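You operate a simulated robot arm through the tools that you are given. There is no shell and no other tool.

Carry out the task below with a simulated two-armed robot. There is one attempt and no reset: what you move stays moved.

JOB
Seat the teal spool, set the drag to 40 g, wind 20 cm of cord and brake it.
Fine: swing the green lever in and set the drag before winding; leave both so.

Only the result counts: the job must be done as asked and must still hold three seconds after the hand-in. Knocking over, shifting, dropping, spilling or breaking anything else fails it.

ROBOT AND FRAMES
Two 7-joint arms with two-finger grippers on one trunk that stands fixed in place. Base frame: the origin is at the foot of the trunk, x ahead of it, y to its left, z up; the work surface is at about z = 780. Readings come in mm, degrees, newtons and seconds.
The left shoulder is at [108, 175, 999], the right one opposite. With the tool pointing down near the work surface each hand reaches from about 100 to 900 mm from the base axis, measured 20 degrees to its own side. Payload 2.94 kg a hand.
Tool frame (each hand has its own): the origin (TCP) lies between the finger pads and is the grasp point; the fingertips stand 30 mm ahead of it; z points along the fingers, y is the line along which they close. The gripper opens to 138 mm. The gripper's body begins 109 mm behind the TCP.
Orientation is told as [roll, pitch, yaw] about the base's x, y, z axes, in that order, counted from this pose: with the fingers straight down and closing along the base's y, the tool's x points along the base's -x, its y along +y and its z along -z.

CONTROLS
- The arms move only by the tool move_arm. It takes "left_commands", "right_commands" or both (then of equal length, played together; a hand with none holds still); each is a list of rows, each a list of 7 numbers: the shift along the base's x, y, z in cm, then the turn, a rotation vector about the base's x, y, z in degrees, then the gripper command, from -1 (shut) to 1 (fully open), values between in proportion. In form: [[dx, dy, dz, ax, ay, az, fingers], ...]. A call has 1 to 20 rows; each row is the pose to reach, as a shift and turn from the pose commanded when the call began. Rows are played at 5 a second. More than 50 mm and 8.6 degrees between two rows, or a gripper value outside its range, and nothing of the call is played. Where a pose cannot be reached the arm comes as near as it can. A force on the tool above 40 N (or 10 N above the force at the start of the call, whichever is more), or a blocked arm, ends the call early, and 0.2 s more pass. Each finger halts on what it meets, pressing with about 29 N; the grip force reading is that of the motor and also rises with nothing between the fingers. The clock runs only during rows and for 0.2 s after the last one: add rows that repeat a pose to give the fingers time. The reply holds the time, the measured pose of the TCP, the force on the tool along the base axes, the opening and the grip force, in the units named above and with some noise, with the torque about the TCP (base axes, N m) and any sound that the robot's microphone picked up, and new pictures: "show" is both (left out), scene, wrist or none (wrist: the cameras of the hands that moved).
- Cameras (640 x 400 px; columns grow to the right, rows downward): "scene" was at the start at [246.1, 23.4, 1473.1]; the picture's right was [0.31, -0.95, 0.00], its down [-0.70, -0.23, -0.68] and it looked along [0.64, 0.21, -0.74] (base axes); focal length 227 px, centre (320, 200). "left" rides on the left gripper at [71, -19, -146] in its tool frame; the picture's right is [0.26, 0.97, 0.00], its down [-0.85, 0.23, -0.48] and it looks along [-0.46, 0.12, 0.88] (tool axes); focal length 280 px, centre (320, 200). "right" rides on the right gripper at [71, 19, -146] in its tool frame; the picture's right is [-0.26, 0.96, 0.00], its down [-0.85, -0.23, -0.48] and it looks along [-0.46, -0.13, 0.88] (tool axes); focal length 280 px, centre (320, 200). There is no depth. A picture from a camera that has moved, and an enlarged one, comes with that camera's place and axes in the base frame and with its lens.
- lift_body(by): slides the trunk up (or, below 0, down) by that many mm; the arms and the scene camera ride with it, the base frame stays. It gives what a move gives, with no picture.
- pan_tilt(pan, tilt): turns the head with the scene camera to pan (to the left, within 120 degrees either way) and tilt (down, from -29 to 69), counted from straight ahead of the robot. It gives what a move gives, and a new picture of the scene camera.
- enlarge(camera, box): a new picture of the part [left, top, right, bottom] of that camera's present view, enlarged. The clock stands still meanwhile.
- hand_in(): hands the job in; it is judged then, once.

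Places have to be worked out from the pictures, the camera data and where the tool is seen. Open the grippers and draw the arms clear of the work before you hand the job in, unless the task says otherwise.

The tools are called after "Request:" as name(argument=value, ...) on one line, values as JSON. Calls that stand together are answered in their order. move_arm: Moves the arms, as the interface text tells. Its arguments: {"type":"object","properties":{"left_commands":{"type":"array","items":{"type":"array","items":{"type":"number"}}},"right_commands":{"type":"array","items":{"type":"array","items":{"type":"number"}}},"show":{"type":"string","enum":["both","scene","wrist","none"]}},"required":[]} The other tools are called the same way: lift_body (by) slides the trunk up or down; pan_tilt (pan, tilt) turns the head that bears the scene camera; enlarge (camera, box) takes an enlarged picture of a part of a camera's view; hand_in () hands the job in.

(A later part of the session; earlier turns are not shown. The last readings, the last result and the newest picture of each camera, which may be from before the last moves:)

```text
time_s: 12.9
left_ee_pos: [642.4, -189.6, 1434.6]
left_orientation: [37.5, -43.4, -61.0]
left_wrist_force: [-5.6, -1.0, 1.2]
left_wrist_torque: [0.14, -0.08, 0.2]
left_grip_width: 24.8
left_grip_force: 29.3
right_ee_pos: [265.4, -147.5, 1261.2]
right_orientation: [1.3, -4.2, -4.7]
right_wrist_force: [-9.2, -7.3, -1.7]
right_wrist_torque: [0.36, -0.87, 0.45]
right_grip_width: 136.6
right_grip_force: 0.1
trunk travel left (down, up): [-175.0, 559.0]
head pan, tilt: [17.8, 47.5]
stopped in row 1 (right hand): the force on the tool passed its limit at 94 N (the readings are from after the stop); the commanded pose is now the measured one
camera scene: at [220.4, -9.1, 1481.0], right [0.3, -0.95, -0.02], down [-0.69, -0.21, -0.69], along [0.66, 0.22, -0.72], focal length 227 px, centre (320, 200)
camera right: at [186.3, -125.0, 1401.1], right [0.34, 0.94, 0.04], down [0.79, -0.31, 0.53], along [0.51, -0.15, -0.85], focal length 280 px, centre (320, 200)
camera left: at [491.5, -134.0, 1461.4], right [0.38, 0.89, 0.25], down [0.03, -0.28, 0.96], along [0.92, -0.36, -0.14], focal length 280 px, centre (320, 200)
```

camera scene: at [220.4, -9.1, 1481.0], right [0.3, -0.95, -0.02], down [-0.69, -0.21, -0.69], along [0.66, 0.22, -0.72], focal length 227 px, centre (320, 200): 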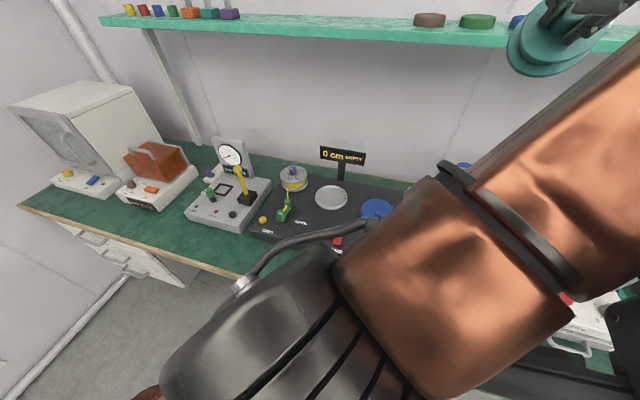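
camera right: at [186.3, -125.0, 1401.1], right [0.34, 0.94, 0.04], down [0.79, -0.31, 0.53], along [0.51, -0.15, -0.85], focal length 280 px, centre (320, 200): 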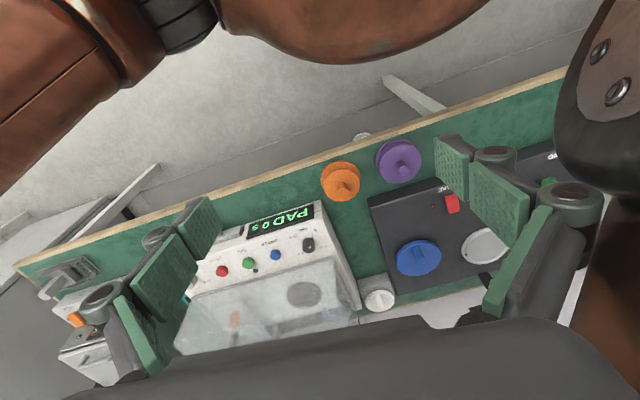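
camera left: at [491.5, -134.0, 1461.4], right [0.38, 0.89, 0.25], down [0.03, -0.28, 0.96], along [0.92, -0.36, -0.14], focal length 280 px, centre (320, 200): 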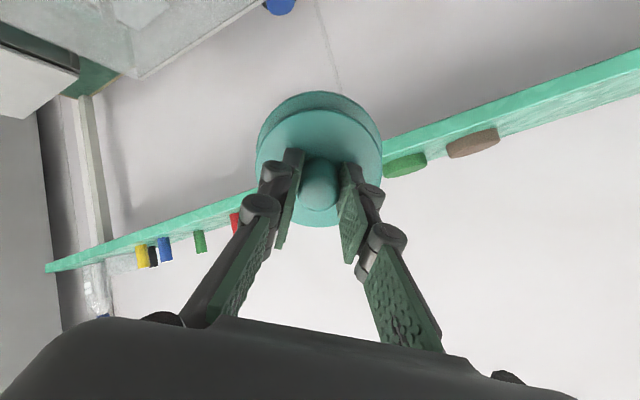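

The trunk is upright again, but the right gripper has touched the left arm. I'll move the right hand away to the right while the left drifts left.

Request:
move_arm(left_commands=[[0, 0, 0, 0, 0, 0, -1], [0, 0.5, 0, 0, 0, 0, -1], [0, 1, 0, 0, 0, 0, -1], [0, 2, 0, 0, 0, 0, -1]], right_commands=[[0, -1, 0, 0, 0, 0, 1], [0, -3, 0, 0, 0, 0, 1], [0, -5, 0, 0, 0, 0, 1], [0, -7, 0, 0, 0, 0, 1]], show="both")

```text
time_s: 13.2
left_ee_pos: [730.2, -122.2, 1389.4]
left_orientation: [30.3, -42.0, -54.8]
left_wrist_force: [1.2, 3.1, -1.8]
left_wrist_torque: [-0.21, 0.03, -0.3]
left_grip_width: 25.0
left_grip_force: 29.3
right_ee_pos: [343.5, -98.8, 1244.6]
right_orientation: [-2.5, -0.8, -4.2]
right_wrist_force: [0.3, 1.6, -0.2]
right_wrist_torque: [-0.12, 0.06, -0.04]
right_grip_width: 137.8
right_grip_force: 0.0
right hand out of reach, approached as far as the arm can: row 1
trunk travel left (down, up): [-175.0, 559.0]
head pan, tilt: [17.8, 47.5]
stopped in row 1 (left hand): the arm was blocked; the commanded pose is now the measured one
camera scene: at [292.6, 43.3, 1468.4], right [0.31, -0.95, 0.0], down [-0.72, -0.24, -0.65], along [0.62, 0.2, -0.76], focal length 227 px, centre (320, 200)
camera right: at [272.2, -67.7, 1388.0], right [0.33, 0.94, -0.04], down [0.82, -0.27, 0.5], along [0.46, -0.2, -0.87], focal length 280 px, centre (320, 200)
camera left: at [580.6, -70.6, 1428.2], right [0.38, 0.91, 0.19], down [0.13, -0.25, 0.96], along [0.92, -0.34, -0.21], focal length 280 px, centre (320, 200)
```

scene: 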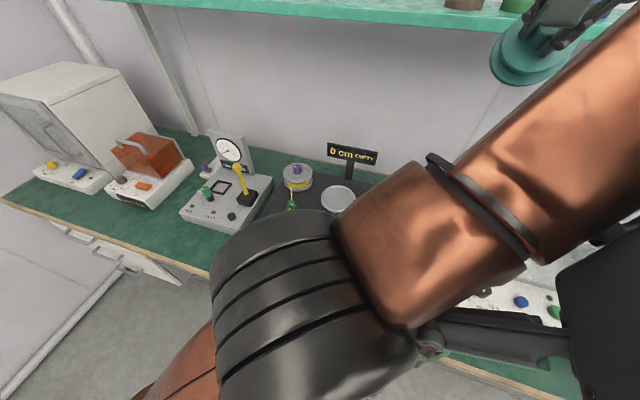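
right: 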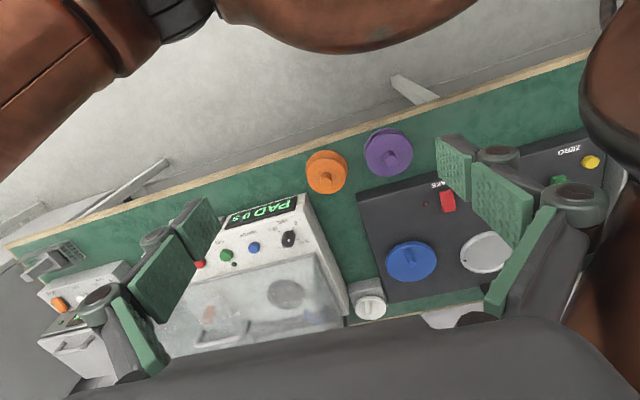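
left: 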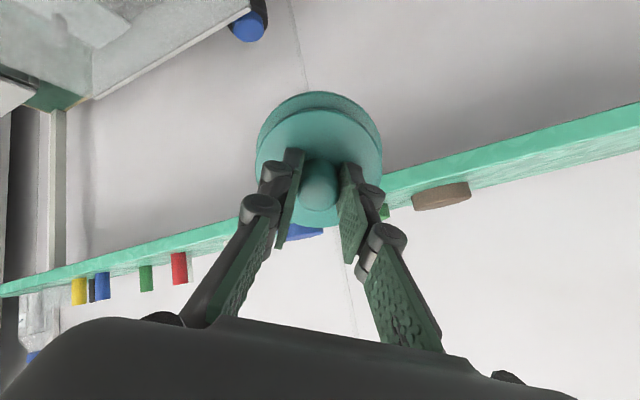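

Both hands sway together with the trunk. I'll let time pass without arm commands by re-issuing the current head pose, and see whether the sway dies down.

Request:
pan_tilt(pan=17.8, tilt=45)

```text
time_s: 13.9
left_ee_pos: [749.7, -133.5, 1446.4]
left_orientation: [31.7, -49.0, -55.8]
left_wrist_force: [5.0, 1.6, -9.9]
left_wrist_torque: [-0.3, -0.09, -0.4]
left_grip_width: 25.0
left_grip_force: 29.1
right_ee_pos: [337.3, -120.2, 1227.1]
right_orientation: [-3.2, 4.2, -4.6]
right_wrist_force: [3.0, 4.1, 1.3]
right_wrist_torque: [-0.45, 0.43, -0.03]
right_grip_width: 137.7
right_grip_force: 0.0
trunk travel left (down, up): [-175.0, 559.0]
head pan, tilt: [17.8, 45.0]
camera scene: at [361.0, 32.2, 1465.4], right [0.31, -0.95, -0.02], down [-0.73, -0.22, -0.65], along [0.61, 0.22, -0.76], focal length 227 px, centre (320, 200)
```

scene: 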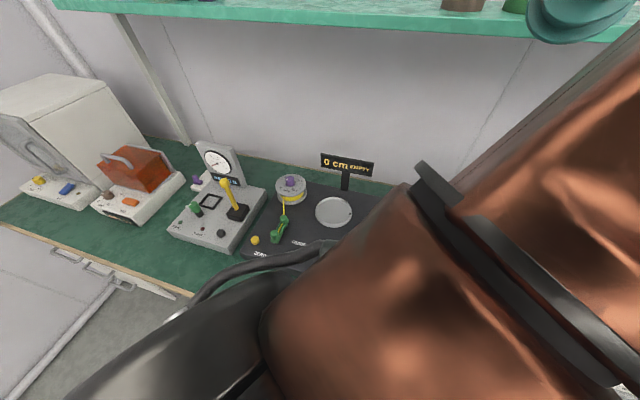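

The trunk is leaning forward again. I'll let more time pass with the arms held to see whether this damps out.

Request:
pan_tilt(pan=17.8, tilt=42)

```text
time_s: 14.5
left_ee_pos: [656.7, -156.1, 1412.5]
left_orientation: [34.6, -41.9, -58.6]
left_wrist_force: [-3.5, -13.2, -11.3]
left_wrist_torque: [0.62, -1.01, 1.05]
left_grip_width: 25.0
left_grip_force: 28.9
right_ee_pos: [280.1, -119.5, 1257.5]
right_orientation: [-1.7, -4.4, -4.5]
right_wrist_force: [-12.9, -41.4, -17.6]
right_wrist_torque: [3.93, -1.25, -0.51]
right_grip_width: 138.0
right_grip_force: 0.1
trunk travel left (down, up): [-175.0, 559.0]
head pan, tilt: [17.8, 42.0]
camera scene: at [231.0, 24.2, 1485.8], right [0.31, -0.95, 0.0], down [-0.63, -0.2, -0.75], along [0.72, 0.23, -0.66], focal length 227 px, centre (320, 200)
```

scene: 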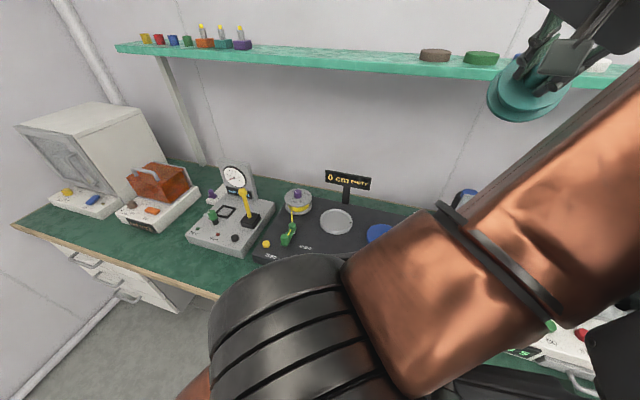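

The right hand reads 41 N from contact with the left arm, which is likely feeding the oscillation. I'll move only the right hand to the right and forward to separate them.

Request:
move_arm(right_commands=[[1, -2, -0.5, 0, 0, 0, 1], [2, -5, -1, 0, 0, 0, 1], [3, -8, -1, 0, 0, 0, 1], [4, -11, -1, 0, 0, 0, 1], [5, -14, -1, 0, 0, 0, 1], [6, -17, -1, 0, 0, 0, 1]], show="both")

```text
time_s: 14.8
left_ee_pos: [739.0, -154.2, 1386.4]
left_orientation: [30.7, -40.1, -55.4]
left_wrist_force: [0.0, 1.4, -1.0]
left_wrist_torque: [-0.08, 0.05, -0.1]
left_grip_width: 25.1
left_grip_force: 29.2
right_ee_pos: [352.4, -123.4, 1241.9]
right_orientation: [-1.5, -0.5, -4.6]
right_wrist_force: [-1.9, 0.0, -0.8]
right_wrist_torque: [0.0, -0.19, -0.03]
right_grip_width: 138.2
right_grip_force: 0.1
trunk travel left (down, up): [-175.0, 559.0]
head pan, tilt: [17.8, 42.0]
stopped in row 1 (left hand): the arm was blocked; the commanded pose is now the measured one
camera scene: at [331.7, 25.8, 1473.3], right [0.31, -0.95, -0.02], down [-0.68, -0.21, -0.71], along [0.67, 0.23, -0.71], focal length 227 px, centre (320, 200)
camera right: at [283.0, -96.5, 1385.9], right [0.34, 0.94, -0.02], down [0.82, -0.28, 0.49], along [0.45, -0.19, -0.87], focal length 280 px, centre (320, 200)
```

scene: 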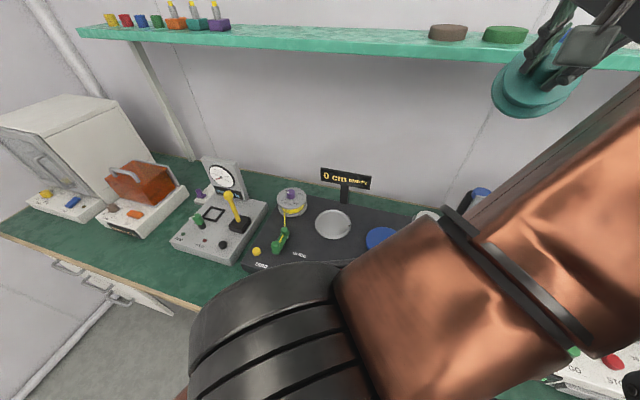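
right: 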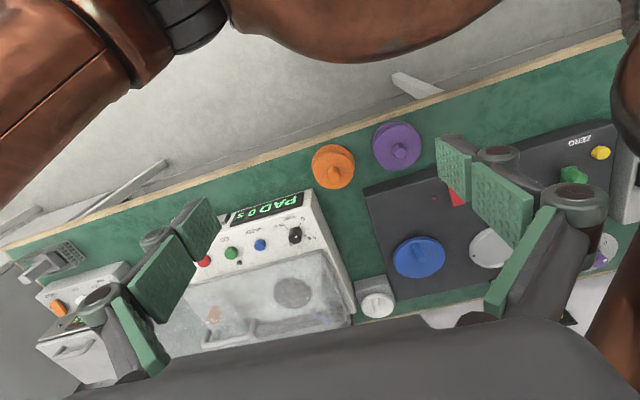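

The trunk sway keeps tripping the "blocked" check. I'll let a longer stretch of time pass with a big head turn so the sway can decay while the arms hold.

Request:
pan_tilt(pan=-60, tilt=50)

```text
time_s: 16.4
left_ee_pos: [728.2, -156.1, 1389.8]
left_orientation: [31.1, -39.8, -55.3]
left_wrist_force: [-0.8, 1.2, 0.5]
left_wrist_torque: [-0.12, 0.05, -0.06]
left_grip_width: 25.2
left_grip_force: 28.7
right_ee_pos: [343.4, -128.2, 1243.2]
right_orientation: [-1.0, -0.5, -5.1]
right_wrist_force: [-0.6, -0.4, -0.4]
right_wrist_torque: [0.06, -0.07, -0.02]
right_grip_width: 138.1
right_grip_force: 0.1
trunk travel left (down, up): [-175.0, 559.0]
head pan, tilt: [-60.0, 50.0]
camera scene: at [291.9, -67.8, 1464.7], right [-0.86, -0.51, 0.05], down [-0.42, 0.66, -0.62], along [0.28, -0.55, -0.78], focal length 227 px, centre (320, 200)
```

scene: 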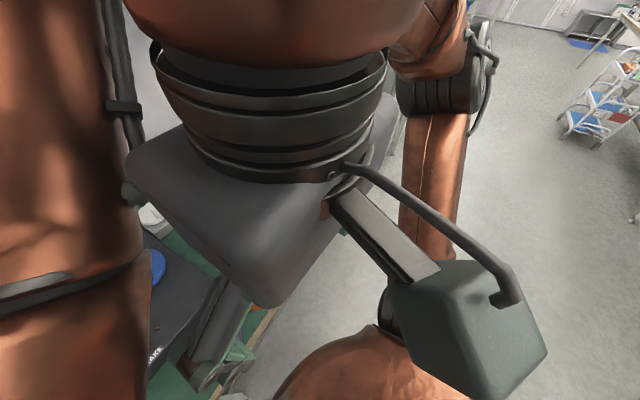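

The readings are calmer now. I'll turn the head partway back, which adds settling time and gives me a view of both arms.

Request:
pan_tilt(pan=-20, tilt=40)

```text
time_s: 17.4
left_ee_pos: [719.4, -155.2, 1391.4]
left_orientation: [31.6, -40.5, -56.2]
left_wrist_force: [-4.0, -1.3, 2.8]
left_wrist_torque: [0.17, 0.16, 0.14]
left_grip_width: 24.9
left_grip_force: 29.3
right_ee_pos: [338.6, -125.3, 1244.2]
right_orientation: [-1.3, -1.4, -4.7]
right_wrist_force: [-4.0, 2.5, -0.4]
right_wrist_torque: [-0.32, -0.56, 0.04]
right_grip_width: 138.2
right_grip_force: 0.1
trunk travel left (down, up): [-175.0, 559.0]
head pan, tilt: [-20.0, 40.0]
camera scene: at [308.3, -30.0, 1478.9], right [-0.34, -0.94, 0.01], down [-0.63, 0.22, -0.74], along [0.69, -0.26, -0.67], focal length 227 px, centre (320, 200)
```

scene: 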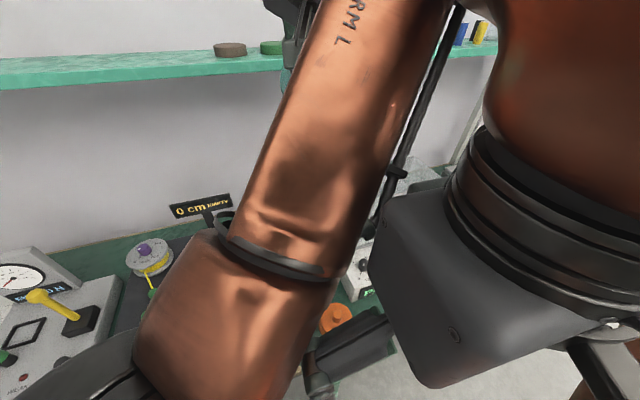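

Things have settled: the left hand is at about (719, -155, 1391), tilted some 65°. I'll bring it back smoothly over 20 rows to roughly (605, 245, 1270) with fingers down, away from the right arm.

Request:
move_arm(left_commands=[[-0.09, 0.29, -0.09, -0.06, 0.36, 0.3, -1], [-0.36, 1.12, -0.34, -0.23, 1.4, 1.16, -1], [-0.79, 2.43, -0.73, -0.5, 3.05, 2.52, -1], [-1.35, 4.16, -1.25, -0.86, 5.22, 4.31, -1], [-2.03, 6.25, -1.88, -1.3, 7.85, 6.47, -1], [-2.81, 8.64, -2.59, -1.79, 10.84, 8.94, -1], [-3.66, 11.27, -3.38, -2.34, 14.14, 11.66, -1], [-4.58, 14.08, -4.22, -2.92, 17.67, 14.57, -1], [-5.53, 17.01, -5.1, -3.53, 21.35, 17.61, -1], [-6.5, 20, -6, -4.15, 25.1, 20.7, -1], [-7.47, 22.99, -6.9, -4.77, 28.85, 23.8, -1], [-8.42, 25.92, -7.78, -5.38, 32.53, 26.83, -1], [-9.34, 28.73, -8.62, -5.96, 36.06, 29.74, -1], [-10.19, 31.36, -9.41, -6.51, 39.36, 32.46, -1], [-10.97, 33.75, -10.13, -7, 42.36, 34.93, -1], [-11.65, 35.84, -10.75, -7.44, 44.98, 37.1, -1], [-12.21, 37.57, -11.27, -7.8, 47.15, 38.89, -1], [-12.64, 38.88, -11.66, -8.07, 48.8, 40.24, -1], [-12.91, 39.71, -11.91, -8.24, 49.84, 41.1, -1], [-13, 40, -12, -8.3, 50.2, 41.4, -1]], show="both")

```text
time_s: 18.1
left_ee_pos: [628.9, -142.1, 1430.4]
left_orientation: [33.3, -42.6, -56.0]
left_wrist_force: [-2.3, -1.9, 1.2]
left_wrist_torque: [0.12, 0.04, 0.19]
left_grip_width: 25.3
left_grip_force: 28.8
right_ee_pos: [262.0, -137.8, 1254.2]
right_orientation: [-1.4, -3.1, -5.5]
right_wrist_force: [-19.4, -10.2, 1.2]
right_wrist_torque: [0.64, -1.46, 1.56]
right_grip_width: 131.3
right_grip_force: 0.0
trunk travel left (down, up): [-175.0, 559.0]
head pan, tilt: [-20.0, 40.0]
stopped in row 3 (right hand): the force on the tool passed its limit at 78 N (the readings are from after the stop); the commanded pose is now the measured one
camera scene: at [232.3, -41.2, 1487.2], right [-0.44, -0.9, -0.01], down [-0.57, 0.28, -0.77], along [0.69, -0.33, -0.64], focal length 227 px, centre (320, 200)
camera left: at [478.4, -90.8, 1465.0], right [0.36, 0.91, 0.21], down [0.09, -0.26, 0.96], along [0.93, -0.33, -0.18], focal length 280 px, centre (320, 200)
```

scene: 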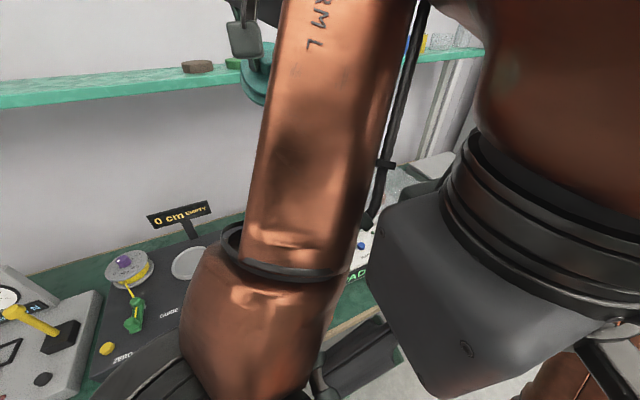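
left: 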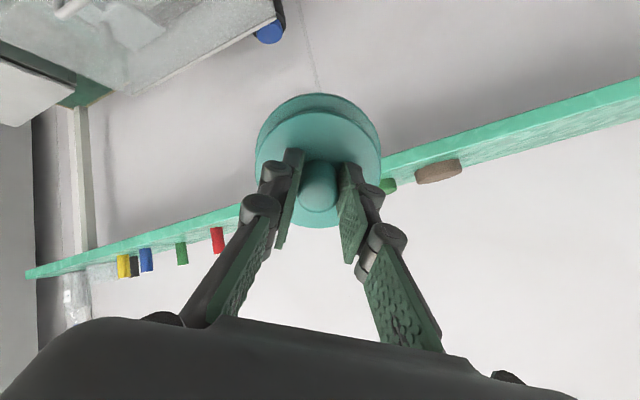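

The right fingers are jammed against the left arm and that shakes the trunk. I'll let it settle with a head turn before separating the hands.

Request:
pan_tilt(pan=-60, tilt=60)

Request:
pan_tilt(pan=10, tilt=60)

```text
time_s: 19.1
left_ee_pos: [648.4, -140.4, 1419.7]
left_orientation: [32.8, -42.0, -55.6]
left_wrist_force: [-0.6, -0.7, -1.4]
left_wrist_torque: [0.0, 0.0, 0.02]
left_grip_width: 24.8
left_grip_force: 29.9
right_ee_pos: [277.5, -132.9, 1250.6]
right_orientation: [-2.2, -3.2, -4.9]
right_wrist_force: [-36.8, -16.2, -22.7]
right_wrist_torque: [0.34, -3.54, 1.77]
right_grip_width: 129.7
right_grip_force: 0.1
trunk travel left (down, up): [-175.0, 559.0]
head pan, tilt: [-60.0, 60.0]
camera scene: at [201.9, -59.4, 1457.6], right [-0.87, -0.5, 0.0], down [-0.43, 0.75, -0.5], along [0.25, -0.43, -0.87], focal length 227 px, centre (320, 200)
```

scene: 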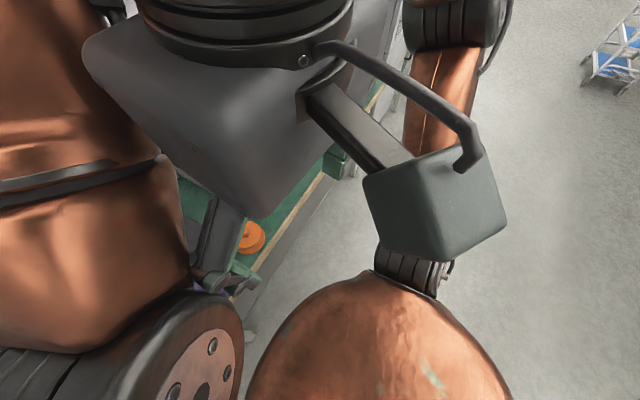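

```text
time_s: 20.5
left_ee_pos: [651.9, -140.4, 1417.4]
left_orientation: [32.6, -41.8, -55.7]
left_wrist_force: [-0.3, 0.4, -1.8]
left_wrist_torque: [0.02, 0.04, 0.01]
left_grip_width: 25.1
left_grip_force: 29.2
right_ee_pos: [281.4, -134.7, 1251.8]
right_orientation: [-1.6, -3.3, -5.5]
right_wrist_force: [-10.5, -34.4, 9.4]
right_wrist_torque: [3.71, -1.35, -0.09]
right_grip_width: 127.7
right_grip_force: 0.0
trunk travel left (down, up): [-175.0, 559.0]
head pan, tilt: [10.0, 60.0]
camera scene: at [236.5, 10.0, 1457.1], right [0.17, -0.98, 0.0], down [-0.85, -0.15, -0.5], along [0.49, 0.09, -0.87], focal length 227 px, centre (320, 200)
```

scene: 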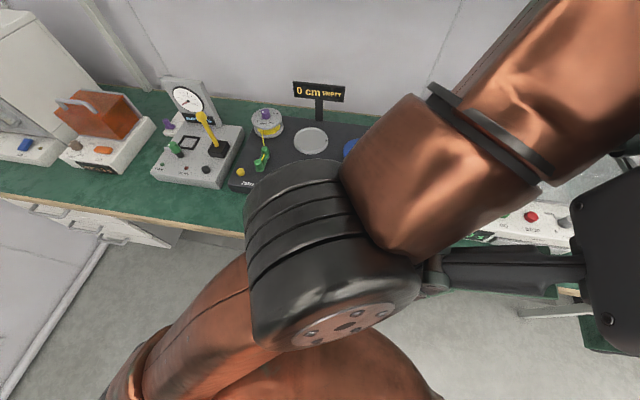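

Now everything is settled and the trunk is upright, with only the right gripper's finger leaning on the left elbow. I'll partly close the right gripper and slide that hand away in -y, slowly.

Request:
move_arm(right_commands=[[0, -0.3, 0, 0, 0, 0, 0.5], [0, -0.8, 0, 0, 0, 0, 0.0], [0, -1.6, 0, 0, 0, 0, -0.5], [0, -2.8, 0, 0, 0, 0, -0.8], [0, -4.2, 0, 0, 0, 0, -0.8], [0.5, -6, 0, 0, 0, 0, -0.8], [1, -8, 0, 0, 0, 0, -0.8], [1.5, -10, 0, 0, 0, 0, -0.8], [2, -12, 0, 0, 0, 0, -0.8], [2, -13.5, 0, 0, 0, 0, -0.8], [2, -14, 0, 0, 0, 0, -0.8], [2, -14, 0, 0, 0, 0, -0.8]], show="scene")

```text
time_s: 23.1
left_ee_pos: [650.7, -139.7, 1417.7]
left_orientation: [32.6, -42.0, -55.5]
left_wrist_force: [0.3, 0.3, -1.1]
left_wrist_torque: [0.01, 0.04, 0.03]
left_grip_width: 24.7
left_grip_force: 29.0
right_ee_pos: [312.1, -214.0, 1191.1]
right_orientation: [-1.6, -3.3, -5.2]
right_wrist_force: [0.1, 0.4, -0.1]
right_wrist_torque: [0.01, -0.01, 0.01]
right_grip_width: 13.9
right_grip_force: 0.0
right hand out of reach, approached as far as the arm can: row 2, 3, 4, 5, 6, 7, 8, 9, 10, 11, 12
trunk travel left (down, up): [-175.0, 559.0]
head pan, tilt: [10.0, 60.0]
camera scene: at [236.4, 10.0, 1457.1], right [0.17, -0.98, 0.0], down [-0.85, -0.15, -0.5], along [0.49, 0.09, -0.87], focal length 227 px, centre (320, 200)
```

scene: 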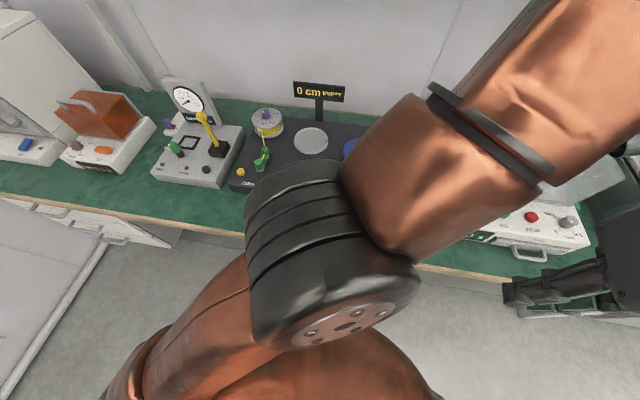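

The hands are apart and the trunk is upright and steady. Now I'll return the left hand smoothly to about (600, 250, 1268) with fingers down.

Request:
move_arm(left_commands=[[-0.04, 0.28, -0.11, -0.06, 0.37, 0.29, -1], [-0.14, 1.09, -0.42, -0.24, 1.44, 1.11, -1], [-0.3, 2.37, -0.91, -0.53, 3.14, 2.42, -1], [-0.52, 4.06, -1.56, -0.9, 5.37, 4.13, -1], [-0.78, 6.1, -2.34, -1.36, 8.06, 6.21, -1], [-1.08, 8.42, -3.24, -1.88, 11.15, 8.59, -1], [-1.41, 10.99, -4.23, -2.45, 14.54, 11.2, -1], [-1.76, 13.73, -5.28, -3.06, 18.16, 13.99, -1], [-2.13, 16.59, -6.38, -3.7, 21.95, 16.91, -1], [-2.5, 19.5, -7.5, -4.35, 25.8, 19.88, -1], [-2.87, 22.42, -8.62, -5, 29.66, 22.85, -1], [-3.24, 25.27, -9.72, -5.64, 33.44, 25.76, -1], [-3.59, 28.01, -10.77, -6.25, 37.06, 28.55, -1], [-3.92, 30.58, -11.76, -6.82, 40.45, 31.16, -1], [-4.22, 32.91, -12.66, -7.34, 43.54, 33.54, -1], [-4.48, 34.94, -13.44, -7.8, 46.23, 35.62, -1], [-4.7, 36.63, -14.09, -8.17, 48.47, 37.34, -1], [-4.86, 37.91, -14.58, -8.46, 50.16, 38.64, -1], [-4.96, 38.72, -14.89, -8.64, 51.23, 39.46, -1], [-5, 39, -15, -8.7, 51.6, 39.75, -1]], show="both")

```text
time_s: 27.3
left_ee_pos: [597.0, 250.1, 1259.9]
left_orientation: [-0.1, -0.4, -0.1]
left_wrist_force: [-0.4, -0.2, -1.2]
left_wrist_torque: [0.01, 0.01, 0.0]
left_grip_width: 24.7
left_grip_force: 29.2
left hand out of reach, approached as far as the arm can: row 18, 19, 20
right_ee_pos: [310.6, -214.1, 1191.1]
right_orientation: [-1.6, -3.1, -5.1]
right_wrist_force: [-0.5, 0.4, 0.4]
right_wrist_torque: [-0.01, -0.03, 0.02]
right_grip_width: 13.8
right_grip_force: 0.0
trunk travel left (down, up): [-175.0, 559.0]
head pan, tilt: [10.0, 60.0]
camera scene: at [236.2, 10.4, 1457.1], right [0.17, -0.98, 0.0], down [-0.85, -0.15, -0.5], along [0.49, 0.09, -0.87], focal length 227 px, centre (320, 200)
camera left: at [525.3, 229.7, 1406.8], right [-0.26, 0.97, 0.0], down [0.85, 0.23, 0.48], along [0.46, 0.12, -0.88], focal length 280 px, centre (320, 200)
```

scene: 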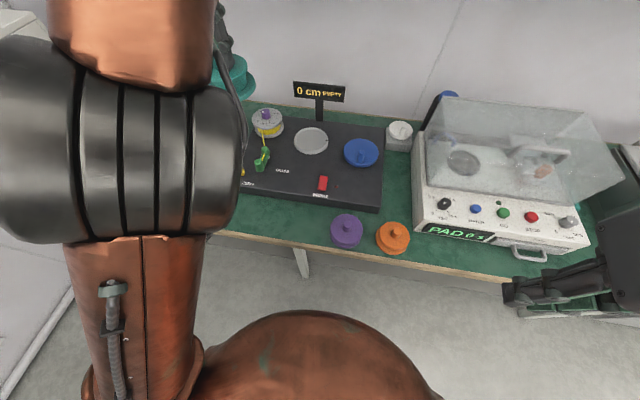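
left: 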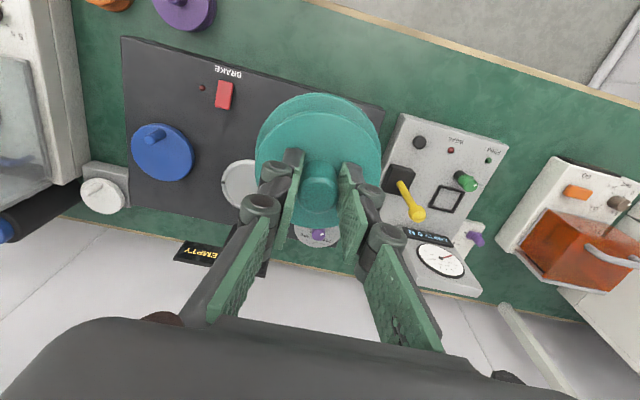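

The left arm has recovered with the spool still in the grip, and nothing on the bench looks disturbed. The reach limit was the cause, so I'll raise the trunk 200 mm to give the shoulder more reach over the panel.

Request:
lift_body(by=200)

Request:
pan_tilt(pan=5, tilt=55)

Request:
enlarge(camera="left", box=[100, 30, 420, 280])

```text
time_s: 29.5
left_ee_pos: [485.2, 250.5, 1543.2]
left_orientation: [-0.1, -10.2, -0.1]
left_wrist_force: [0.1, 0.4, -2.0]
left_wrist_torque: [0.0, 0.01, -0.02]
left_grip_width: 25.0
left_grip_force: 29.4
right_ee_pos: [314.4, -215.1, 1393.8]
right_orientation: [-1.6, -3.3, -5.2]
right_wrist_force: [-0.6, 0.2, 0.2]
right_wrist_torque: [0.0, 0.0, 0.01]
right_grip_width: 14.0
right_grip_force: 0.0
trunk travel left (down, up): [-375.0, 359.0]
head pan, tilt: [10.0, 60.0]
```

```text
time_s: 30.2
left_ee_pos: [485.7, 250.5, 1543.7]
left_orientation: [0.0, -10.0, -0.1]
left_wrist_force: [0.2, 0.4, -0.7]
left_wrist_torque: [0.0, 0.02, 0.01]
left_grip_width: 25.2
left_grip_force: 28.7
right_ee_pos: [313.8, -214.9, 1394.0]
right_orientation: [-1.6, -3.1, -5.2]
right_wrist_force: [0.7, 0.4, -0.1]
right_wrist_torque: [0.01, 0.0, -0.01]
right_grip_width: 13.9
right_grip_force: 0.0
trunk travel left (down, up): [-375.0, 359.0]
head pan, tilt: [5.0, 55.0]
camera scene: at [104.9, 5.2, 1671.4], right [0.09, -1.0, 0.0], down [-0.82, -0.07, -0.57], along [0.57, 0.05, -0.82], focal length 227 px, centre (320, 200)
```

scene: 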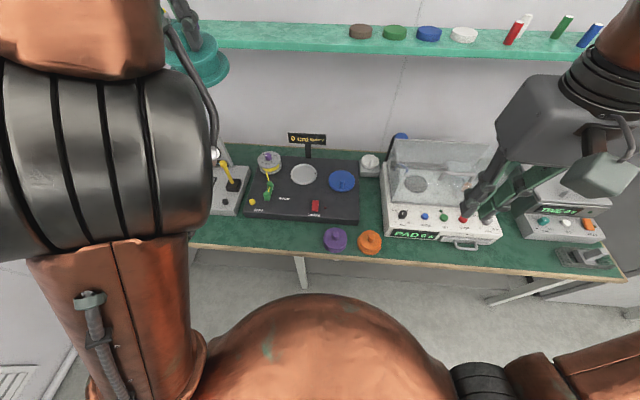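

```text
1.60 times, centred on (260, 155) of left
camera zoom: at [390.0, 230.3, 1674.6], right [-0.26, 0.97, -0.05], down [0.75, 0.23, 0.62], along [0.61, 0.12, -0.79], focal length 449 px, centre (416, 272)
```

zoom: 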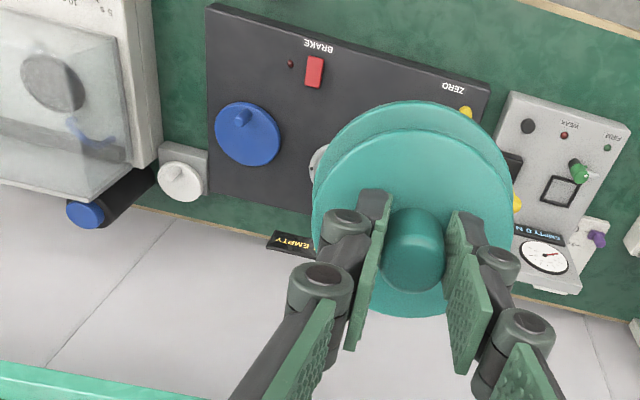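

Lifting moved the head back by about 130 mm and dragged the left hand back too. I'll re-read to see whether that is a steady effect of the lift.

Request:
pan_tilt(pan=17.8, tilt=47.5)

```text
time_s: 30.9
left_ee_pos: [485.1, 250.0, 1543.1]
left_orientation: [-0.1, -10.1, -0.1]
left_wrist_force: [0.1, 0.4, -0.7]
left_wrist_torque: [-0.01, -0.01, 0.01]
left_grip_width: 25.0
left_grip_force: 28.9
right_ee_pos: [314.4, -215.8, 1394.6]
right_orientation: [-1.7, -3.2, -5.1]
right_wrist_force: [0.2, 0.0, 0.0]
right_wrist_torque: [-0.02, -0.02, 0.03]
right_grip_width: 14.0
right_grip_force: 0.0
trunk travel left (down, up): [-375.0, 359.0]
head pan, tilt: [17.8, 47.5]
camera scene: at [108.5, 23.0, 1681.3], right [0.31, -0.95, 0.0], down [-0.7, -0.22, -0.68], along [0.64, 0.21, -0.74], focal length 227 px, centre (320, 200)
```

scene: 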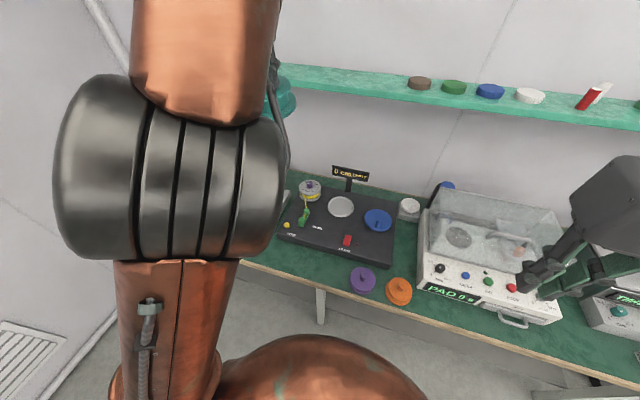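

The lift shifts the upper body back by about 138 mm per +200 mm, so raising shortens the reach and lowering should lengthen it. I'll go back down 200 mm first and check.

Request:
lift_body(by=-200)

Request:
pan_tilt(pan=10, tilt=50)

```text
time_s: 33.1
left_ee_pos: [584.2, 251.5, 1273.2]
left_orientation: [-0.1, -1.4, -0.1]
left_wrist_force: [-0.9, 0.0, -1.0]
left_wrist_torque: [0.03, -0.02, 0.02]
left_grip_width: 24.8
left_grip_force: 29.7
right_ee_pos: [316.3, -214.2, 1191.3]
right_orientation: [-1.5, -3.0, -5.3]
right_wrist_force: [-0.4, -0.4, 1.0]
right_wrist_torque: [0.02, -0.05, -0.01]
right_grip_width: 13.8
right_grip_force: 0.1
trunk travel left (down, up): [-175.0, 559.0]
head pan, tilt: [17.8, 47.5]
```

```text
time_s: 33.8
left_ee_pos: [584.3, 251.6, 1272.0]
left_orientation: [-0.1, -1.6, -0.1]
left_wrist_force: [0.1, 0.1, -1.1]
left_wrist_torque: [0.0, 0.01, -0.01]
left_grip_width: 25.2
left_grip_force: 29.1
right_ee_pos: [317.1, -214.1, 1191.5]
right_orientation: [-1.6, -2.9, -5.1]
right_wrist_force: [-0.2, -0.4, 1.2]
right_wrist_torque: [-0.03, -0.03, 0.01]
right_grip_width: 13.8
right_grip_force: 0.0
trunk travel left (down, up): [-175.0, 559.0]
head pan, tilt: [10.0, 50.0]
camera scene: at [246.6, 12.3, 1469.7], right [0.17, -0.98, 0.0], down [-0.75, -0.13, -0.64], along [0.63, 0.11, -0.77], focal length 227 px, centre (320, 200)
```

scene: 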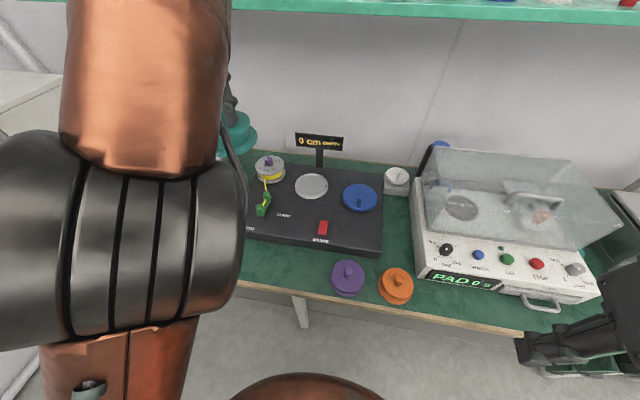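

The shift is reversible, since the camera is back at x≈246. Now I'll lower 100 mm more, which should bring the shoulders forward; the left hand should ride down to about z=1170, clear of everything.

Request:
lift_body(by=-100)

Request:
pan_tilt(pan=17.8, tilt=47.5)

```text
time_s: 35.1
left_ee_pos: [663.9, 250.6, 1106.4]
left_orientation: [0.1, 6.2, 0.0]
left_wrist_force: [-0.3, 0.3, -1.2]
left_wrist_torque: [-0.07, -0.02, -0.01]
left_grip_width: 24.8
left_grip_force: 28.9
right_ee_pos: [388.5, -213.5, 1061.3]
right_orientation: [-2.1, 4.6, -5.3]
right_wrist_force: [-0.2, 0.0, 0.3]
right_wrist_torque: [-0.05, -0.05, 0.01]
right_grip_width: 13.7
right_grip_force: 0.0
trunk travel left (down, up): [-75.0, 659.0]
head pan, tilt: [10.0, 50.0]
```

```text
time_s: 35.8
left_ee_pos: [655.0, 251.0, 1108.7]
left_orientation: [0.0, 5.8, -0.2]
left_wrist_force: [1.3, 0.2, -1.5]
left_wrist_torque: [0.01, 0.1, 0.02]
left_grip_width: 25.1
left_grip_force: 28.8
right_ee_pos: [381.0, -213.3, 1062.4]
right_orientation: [-2.1, 4.2, -5.1]
right_wrist_force: [0.9, 0.4, 0.1]
right_wrist_torque: [-0.01, 0.08, -0.01]
right_grip_width: 13.8
right_grip_force: 0.0
trunk travel left (down, up): [-75.0, 659.0]
head pan, tilt: [17.8, 47.5]
camera scene: at [345.6, 23.3, 1358.1], right [0.31, -0.95, 0.0], down [-0.7, -0.23, -0.67], along [0.64, 0.21, -0.74], focal length 227 px, centre (320, 200)
```

scene: 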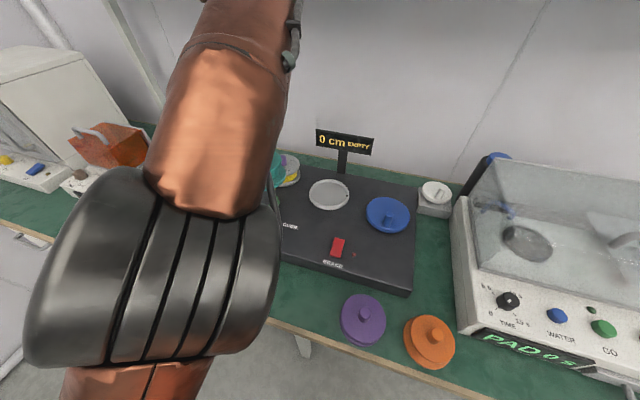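

The upper body moved about 100 mm forward and 115 mm down. I'll hold the left hand for a few rows to find where its commanded pose is and whether it's steady.

Request:
move_arm(left_commands=[[0, 0, 0, 0, 0, 0, -1], [0, 0, 0, 0, 0, 0, -1], [0, 0, 0, 0, 0, 0, -1], [0, 0, 0, 0, 0, 0, -1]], show="none")

```text
time_s: 36.8
left_ee_pos: [658.7, 250.4, 1106.8]
left_orientation: [0.0, 5.8, -0.2]
left_wrist_force: [0.7, 0.6, -0.9]
left_wrist_torque: [-0.03, 0.05, 0.02]
left_grip_width: 25.2
left_grip_force: 28.9
right_ee_pos: [383.1, -214.1, 1060.6]
right_orientation: [-2.2, 4.4, -5.2]
right_wrist_force: [0.5, -0.3, -1.0]
right_wrist_torque: [0.0, 0.05, 0.0]
right_grip_width: 14.0
right_grip_force: 0.0
trunk travel left (down, up): [-75.0, 659.0]
head pan, tilt: [17.8, 47.5]
```

It is steady with commanded equal to measured. Now I'll go carefully toward the platter, stopping short at about (800, 165, 1020), and level the pitch.

Request:
move_arm(left_commands=[[0.39, -0.24, -0.24, 0, -0.16, 0, -1], [1.47, -0.88, -0.9, 0, -0.6, 0, -1], [3.05, -1.84, -1.88, 0, -1.25, 0, -1], [4.96, -2.99, -3.06, 0, -2.04, 0, -1], [7.05, -4.25, -4.35, 0, -2.9, 0, -1], [9.14, -5.51, -5.64, 0, -3.76, 0, -1], [11.05, -6.66, -6.82, 0, -4.55, 0, -1], [12.63, -7.62, -7.8, 0, -5.2, 0, -1], [13.7, -8.26, -8.46, 0, -5.64, 0, -1], [14.1, -8.5, -8.7, 0, -5.8, 0, -1], [14.1, -8.5, -8.7, 0, -5.8, 0, -1], [14.1, -8.5, -8.7, 0, -5.8, 0, -1]], show="both")

Request:
pan_tilt(pan=17.8, tilt=46)

```text
time_s: 39.4
left_ee_pos: [802.9, 142.3, 1057.1]
left_orientation: [2.5, -3.6, -4.7]
left_wrist_force: [0.8, -1.6, -0.3]
left_wrist_torque: [0.16, 0.03, 0.0]
left_grip_width: 25.1
left_grip_force: 28.9
right_ee_pos: [378.3, -219.7, 1051.1]
right_orientation: [-3.1, 7.6, -6.8]
right_wrist_force: [-1.3, -1.0, -1.5]
right_wrist_torque: [0.06, -0.13, 0.0]
right_grip_width: 14.0
right_grip_force: 0.0
trunk travel left (down, up): [-75.0, 659.0]
head pan, tilt: [17.8, 47.5]
stopped in row 12 (left hand): the arm was blocked; the commanded pose is now the measured one
camera scene: at [412.5, 20.8, 1347.9], right [0.31, -0.95, -0.02], down [-0.73, -0.22, -0.64], along [0.61, 0.21, -0.77], focal length 227 px, centre (320, 200)
camera left: at [721.5, 122.5, 1198.2], right [-0.18, 0.98, 0.03], down [0.83, 0.14, 0.54], along [0.52, 0.12, -0.84], focal length 280 px, centre (320, 200)
```

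scene: 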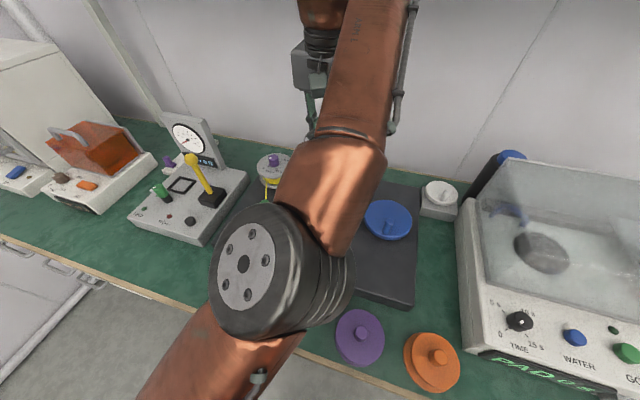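
left: 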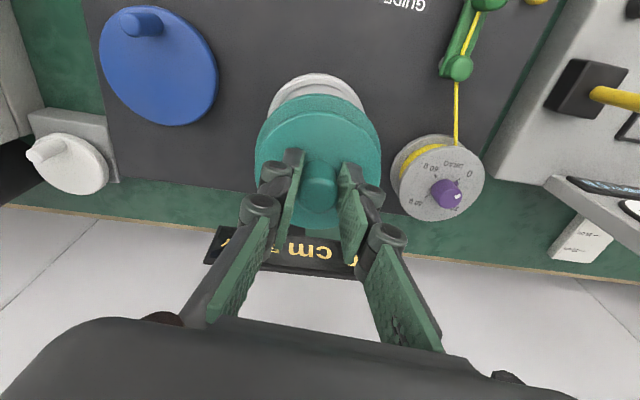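

```text
time_s: 40.0
left_ee_pos: [800.5, 126.0, 1076.6]
left_orientation: [5.1, -5.9, -8.0]
left_wrist_force: [0.0, -0.8, -1.3]
left_wrist_torque: [0.01, 0.02, 0.0]
left_grip_width: 24.9
left_grip_force: 28.9
right_ee_pos: [371.0, -221.3, 1046.7]
right_orientation: [-3.9, 8.3, -7.2]
right_wrist_force: [0.8, -0.6, 0.2]
right_wrist_torque: [0.0, 0.02, 0.01]
right_grip_width: 14.1
right_grip_force: 0.0
trunk travel left (down, up): [-75.0, 659.0]
head pan, tilt: [17.8, 46.0]
camera scene: at [415.4, 23.0, 1349.2], right [0.31, -0.95, -0.02], down [-0.72, -0.22, -0.66], along [0.62, 0.21, -0.75], focal length 227 px, centre (320, 200)
```

scene: 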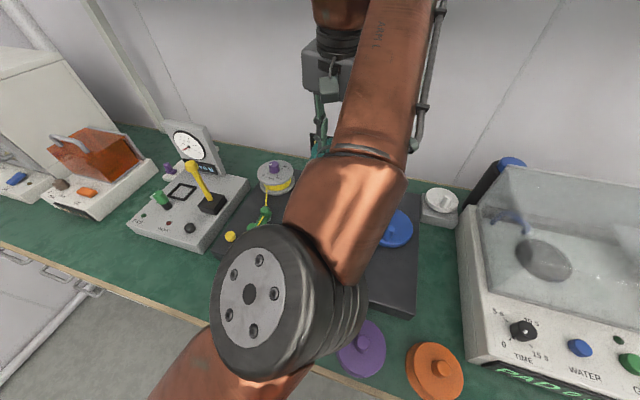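

The same thing happened: extending this far makes the trunk lean, and the arm strays up to a straight pose. I'll retract the left hand gently before it swings.

Request:
move_arm(left_commands=[[-0.4, 0.2, 0, 0, 0, 0, -1], [-1.5, 0.7, 0, 0, 0, 0, -1], [-3.2, 1.5, 0, 0, 0, 0, -1], [-5.2, 2.4, 0, 0, 0, 0, -1], [-7.5, 3.5, 0, 0, 0, 0, -1], [-9.8, 4.6, 0, 0, 0, 0, -1], [-11.8, 5.5, 0, 0, 0, 0, -1], [-13.5, 6.3, 0, 0, 0, 0, -1], [-14.6, 6.8, 0, 0, 0, 0, -1], [-15, 7, 0, 0, 0, 0, -1]], show="scene")

```text
time_s: 40.4
left_ee_pos: [753.7, 97.3, 1129.5]
left_orientation: [9.1, -10.9, -13.9]
left_wrist_force: [4.9, -2.9, -4.9]
left_wrist_torque: [0.36, 0.41, 0.13]
left_grip_width: 25.3
left_grip_force: 28.2
right_ee_pos: [329.7, -228.0, 1042.9]
right_orientation: [-3.9, 8.9, -8.3]
right_wrist_force: [-11.1, -0.9, 2.1]
right_wrist_torque: [0.13, -1.68, 0.11]
right_grip_width: 14.0
right_grip_force: 0.1
trunk travel left (down, up): [-75.0, 659.0]
head pan, tilt: [17.8, 46.0]
stopped in row 1 (left hand): the arm was blocked; the commanded pose is now the measured one
camera scene: at [422.3, 17.1, 1348.9], right [0.3, -0.95, -0.02], down [-0.72, -0.22, -0.66], along [0.62, 0.22, -0.75], focal length 227 px, centre (320, 200)
```

scene: 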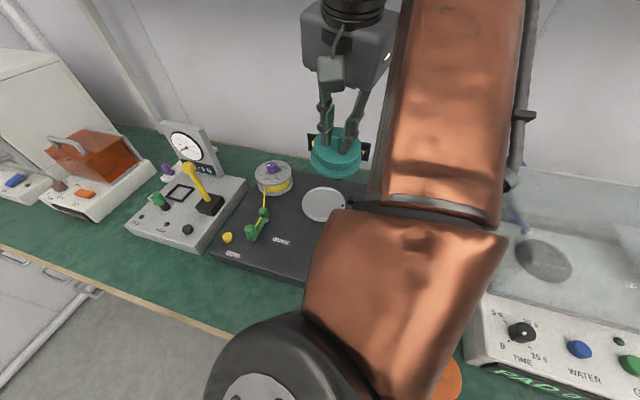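

The elbow is swinging inward again and the commands keep stopping. I'll let it settle with a head move, then raise the trunk back, since the low posture makes the lean worse.

Request:
pan_tilt(pan=-30, tilt=46)

Request:
pan_tilt(pan=17.8, tilt=47.5)

```text
time_s: 41.5
left_ee_pos: [752.8, 130.8, 1101.4]
left_orientation: [4.9, -7.9, -7.5]
left_wrist_force: [-0.5, 0.6, -1.4]
left_wrist_torque: [-0.09, -0.07, -0.06]
left_grip_width: 25.2
left_grip_force: 28.7
right_ee_pos: [335.7, -223.7, 1050.1]
right_orientation: [-4.1, 8.1, -7.8]
right_wrist_force: [-1.1, 0.3, 0.3]
right_wrist_torque: [-0.05, -0.07, -0.04]
right_grip_width: 13.7
right_grip_force: 0.1
trunk travel left (down, up): [-75.0, 659.0]
head pan, tilt: [-30.0, 46.0]
camera scene: at [382.4, -41.8, 1353.9], right [-0.5, -0.87, 0.02], down [-0.65, 0.36, -0.67], along [0.58, -0.35, -0.74], focal length 227 px, centre (320, 200)
```

scene: 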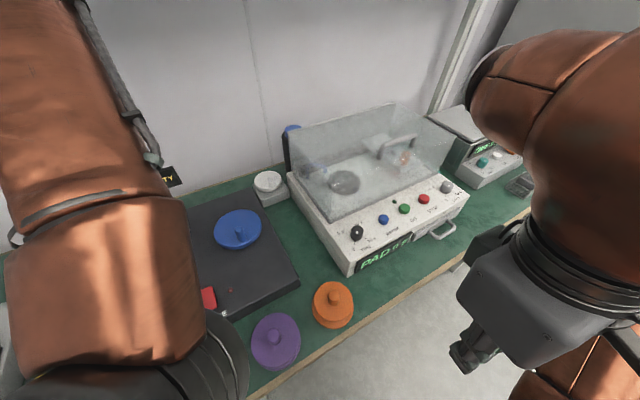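

```text
time_s: 42.7
left_ee_pos: [749.2, 130.1, 1102.0]
left_orientation: [4.8, -8.1, -7.7]
left_wrist_force: [-0.5, 0.3, -0.5]
left_wrist_torque: [0.0, 0.04, 0.0]
left_grip_width: 24.9
left_grip_force: 29.3
right_ee_pos: [328.5, -220.6, 1054.5]
right_orientation: [-3.5, 6.1, -7.2]
right_wrist_force: [0.6, -0.1, -0.2]
right_wrist_torque: [0.0, 0.0, -0.03]
right_grip_width: 13.9
right_grip_force: 0.1
trunk travel left (down, up): [-75.0, 659.0]
head pan, tilt: [17.8, 47.5]
camera scene: at [358.8, 22.5, 1355.9], right [0.31, -0.95, 0.0], down [-0.71, -0.22, -0.67], along [0.64, 0.21, -0.74], focal length 227 px, centre (320, 200)
```

scene: 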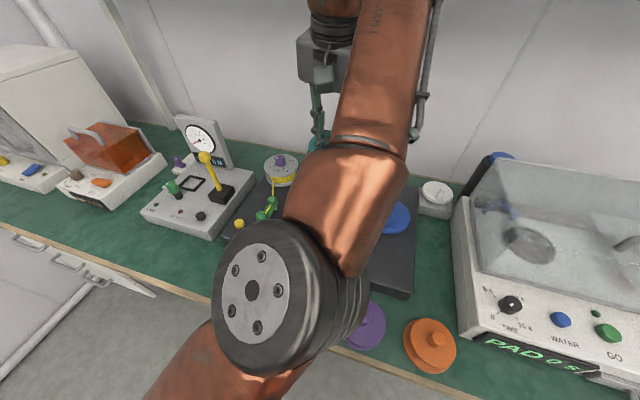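

It has settled, with the trunk close to its resting place for this height. I'll bring the left hand back smoothly to about (600, 280, 1120) and level it.

Request:
move_arm(left_commands=[[-0.22, 0.22, 0.03, -0.07, 0.12, 0.11, -1], [-0.83, 0.83, 0.11, -0.27, 0.45, 0.43, -1], [-1.77, 1.77, 0.24, -0.57, 0.96, 0.91, -1], [-2.97, 2.97, 0.4, -0.95, 1.61, 1.53, -1], [-4.37, 4.37, 0.58, -1.4, 2.36, 2.24, -1], [-5.9, 5.9, 0.79, -1.89, 3.19, 3.03, -1], [-7.5, 7.5, 1, -2.4, 4.05, 3.85, -1], [-9.1, 9.1, 1.21, -2.91, 4.91, 4.67, -1], [-10.63, 10.63, 1.42, -3.4, 5.74, 5.46, -1], [-12.03, 12.03, 1.6, -3.85, 6.49, 6.17, -1], [-13.23, 13.23, 1.76, -4.23, 7.14, 6.79, -1], [-14.17, 14.17, 1.89, -4.53, 7.65, 7.27, -1], [-14.78, 14.78, 1.97, -4.73, 7.98, 7.59, -1], [-15, 15, 2, -4.8, 8.1, 7.7, -1]], show="scene")

```text
time_s: 45.7
left_ee_pos: [592.6, 283.4, 1119.8]
left_orientation: [-0.2, -0.9, 0.4]
left_wrist_force: [0.1, -0.4, -1.4]
left_wrist_torque: [-0.02, 0.0, -0.01]
left_grip_width: 25.1
left_grip_force: 29.2
left hand out of reach, approached as far as the arm can: row 12, 13, 14
right_ee_pos: [319.6, -220.4, 1056.5]
right_orientation: [-3.4, 5.4, -7.0]
right_wrist_force: [0.0, 0.3, -0.3]
right_wrist_torque: [-0.02, -0.01, -0.02]
right_grip_width: 13.9
right_grip_force: 0.0
trunk travel left (down, up): [-75.0, 659.0]
head pan, tilt: [17.8, 47.5]
camera scene: at [345.6, 23.0, 1358.1], right [0.31, -0.95, 0.0], down [-0.7, -0.23, -0.68], along [0.64, 0.21, -0.74], focal length 227 px, centre (320, 200)
```

scene: 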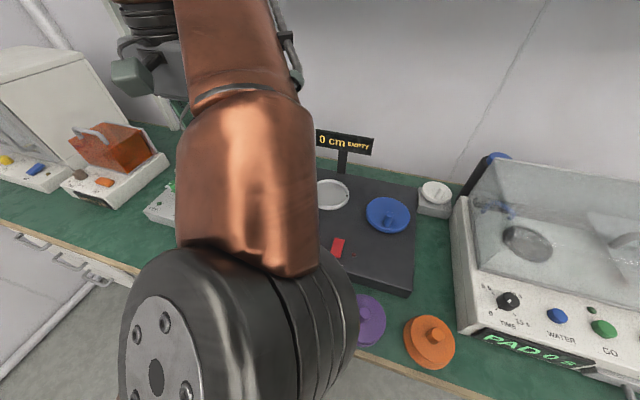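

Even this mid-height pose is flagged out of reach, so hovering high over a low shoulder is what strains the arm; working low is better. I'll lower the hand toward the spool's original area, about (530, 400, 980).

Request:
move_arm(left_commands=[[-0.12, 0.23, -0.28, 0, 0, 0, -1], [-0.47, 0.87, -1.04, 0, 0, 0, -1], [-0.98, 1.83, -2.19, 0, 0, 0, -1], [-1.63, 3.03, -3.63, 0, 0, 0, -1], [-2.37, 4.41, -5.27, 0, 0, 0, -1], [-3.15, 5.85, -7, 0, 0, 0, -1], [-3.93, 7.29, -8.73, 0, 0, 0, -1], [-4.67, 8.67, -10.37, 0, 0, 0, -1], [-5.32, 9.87, -11.81, 0, 0, 0, -1], [-5.83, 10.83, -12.96, 0, 0, 0, -1], [-6.18, 11.47, -13.72, 0, 0, 0, -1], [-6.3, 11.7, -14, 0, 0, 0, -1]], show="both")

```text
time_s: 48.3
left_ee_pos: [530.7, 401.6, 978.8]
left_orientation: [-0.4, -0.8, 0.3]
left_wrist_force: [0.4, 0.2, -1.7]
left_wrist_torque: [-0.01, 0.01, 0.0]
left_grip_width: 24.9
left_grip_force: 29.5
right_ee_pos: [319.7, -220.5, 1057.9]
right_orientation: [-3.4, 5.4, -7.0]
right_wrist_force: [-0.2, 0.3, 0.0]
right_wrist_torque: [0.01, -0.01, -0.02]
right_grip_width: 13.6
right_grip_force: 0.1
trunk travel left (down, up): [-75.0, 659.0]
head pan, tilt: [17.8, 47.5]
camera scene: at [345.7, 23.2, 1358.0], right [0.31, -0.95, 0.0], down [-0.7, -0.23, -0.68], along [0.64, 0.21, -0.74], focal length 227 px, centre (320, 200)
camera left: at [457.9, 380.9, 1123.6], right [-0.27, 0.96, -0.01], down [0.84, 0.24, 0.49], along [0.47, 0.12, -0.87], focal length 280 px, centre (320, 200)
```

scene: 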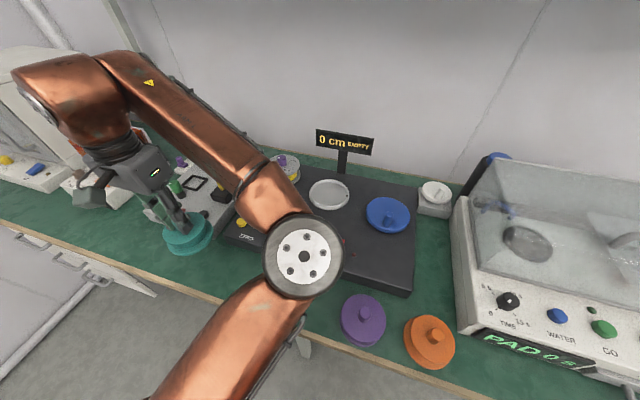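
left: 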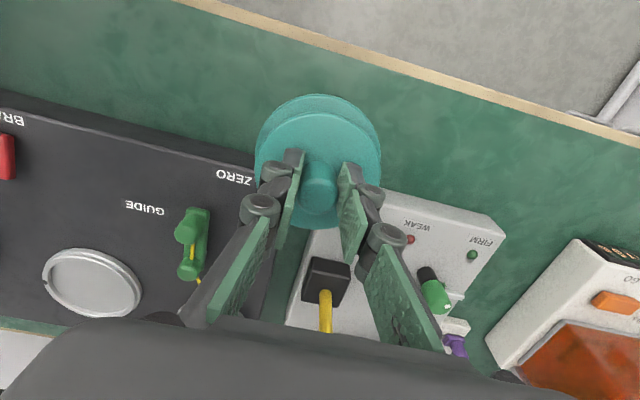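

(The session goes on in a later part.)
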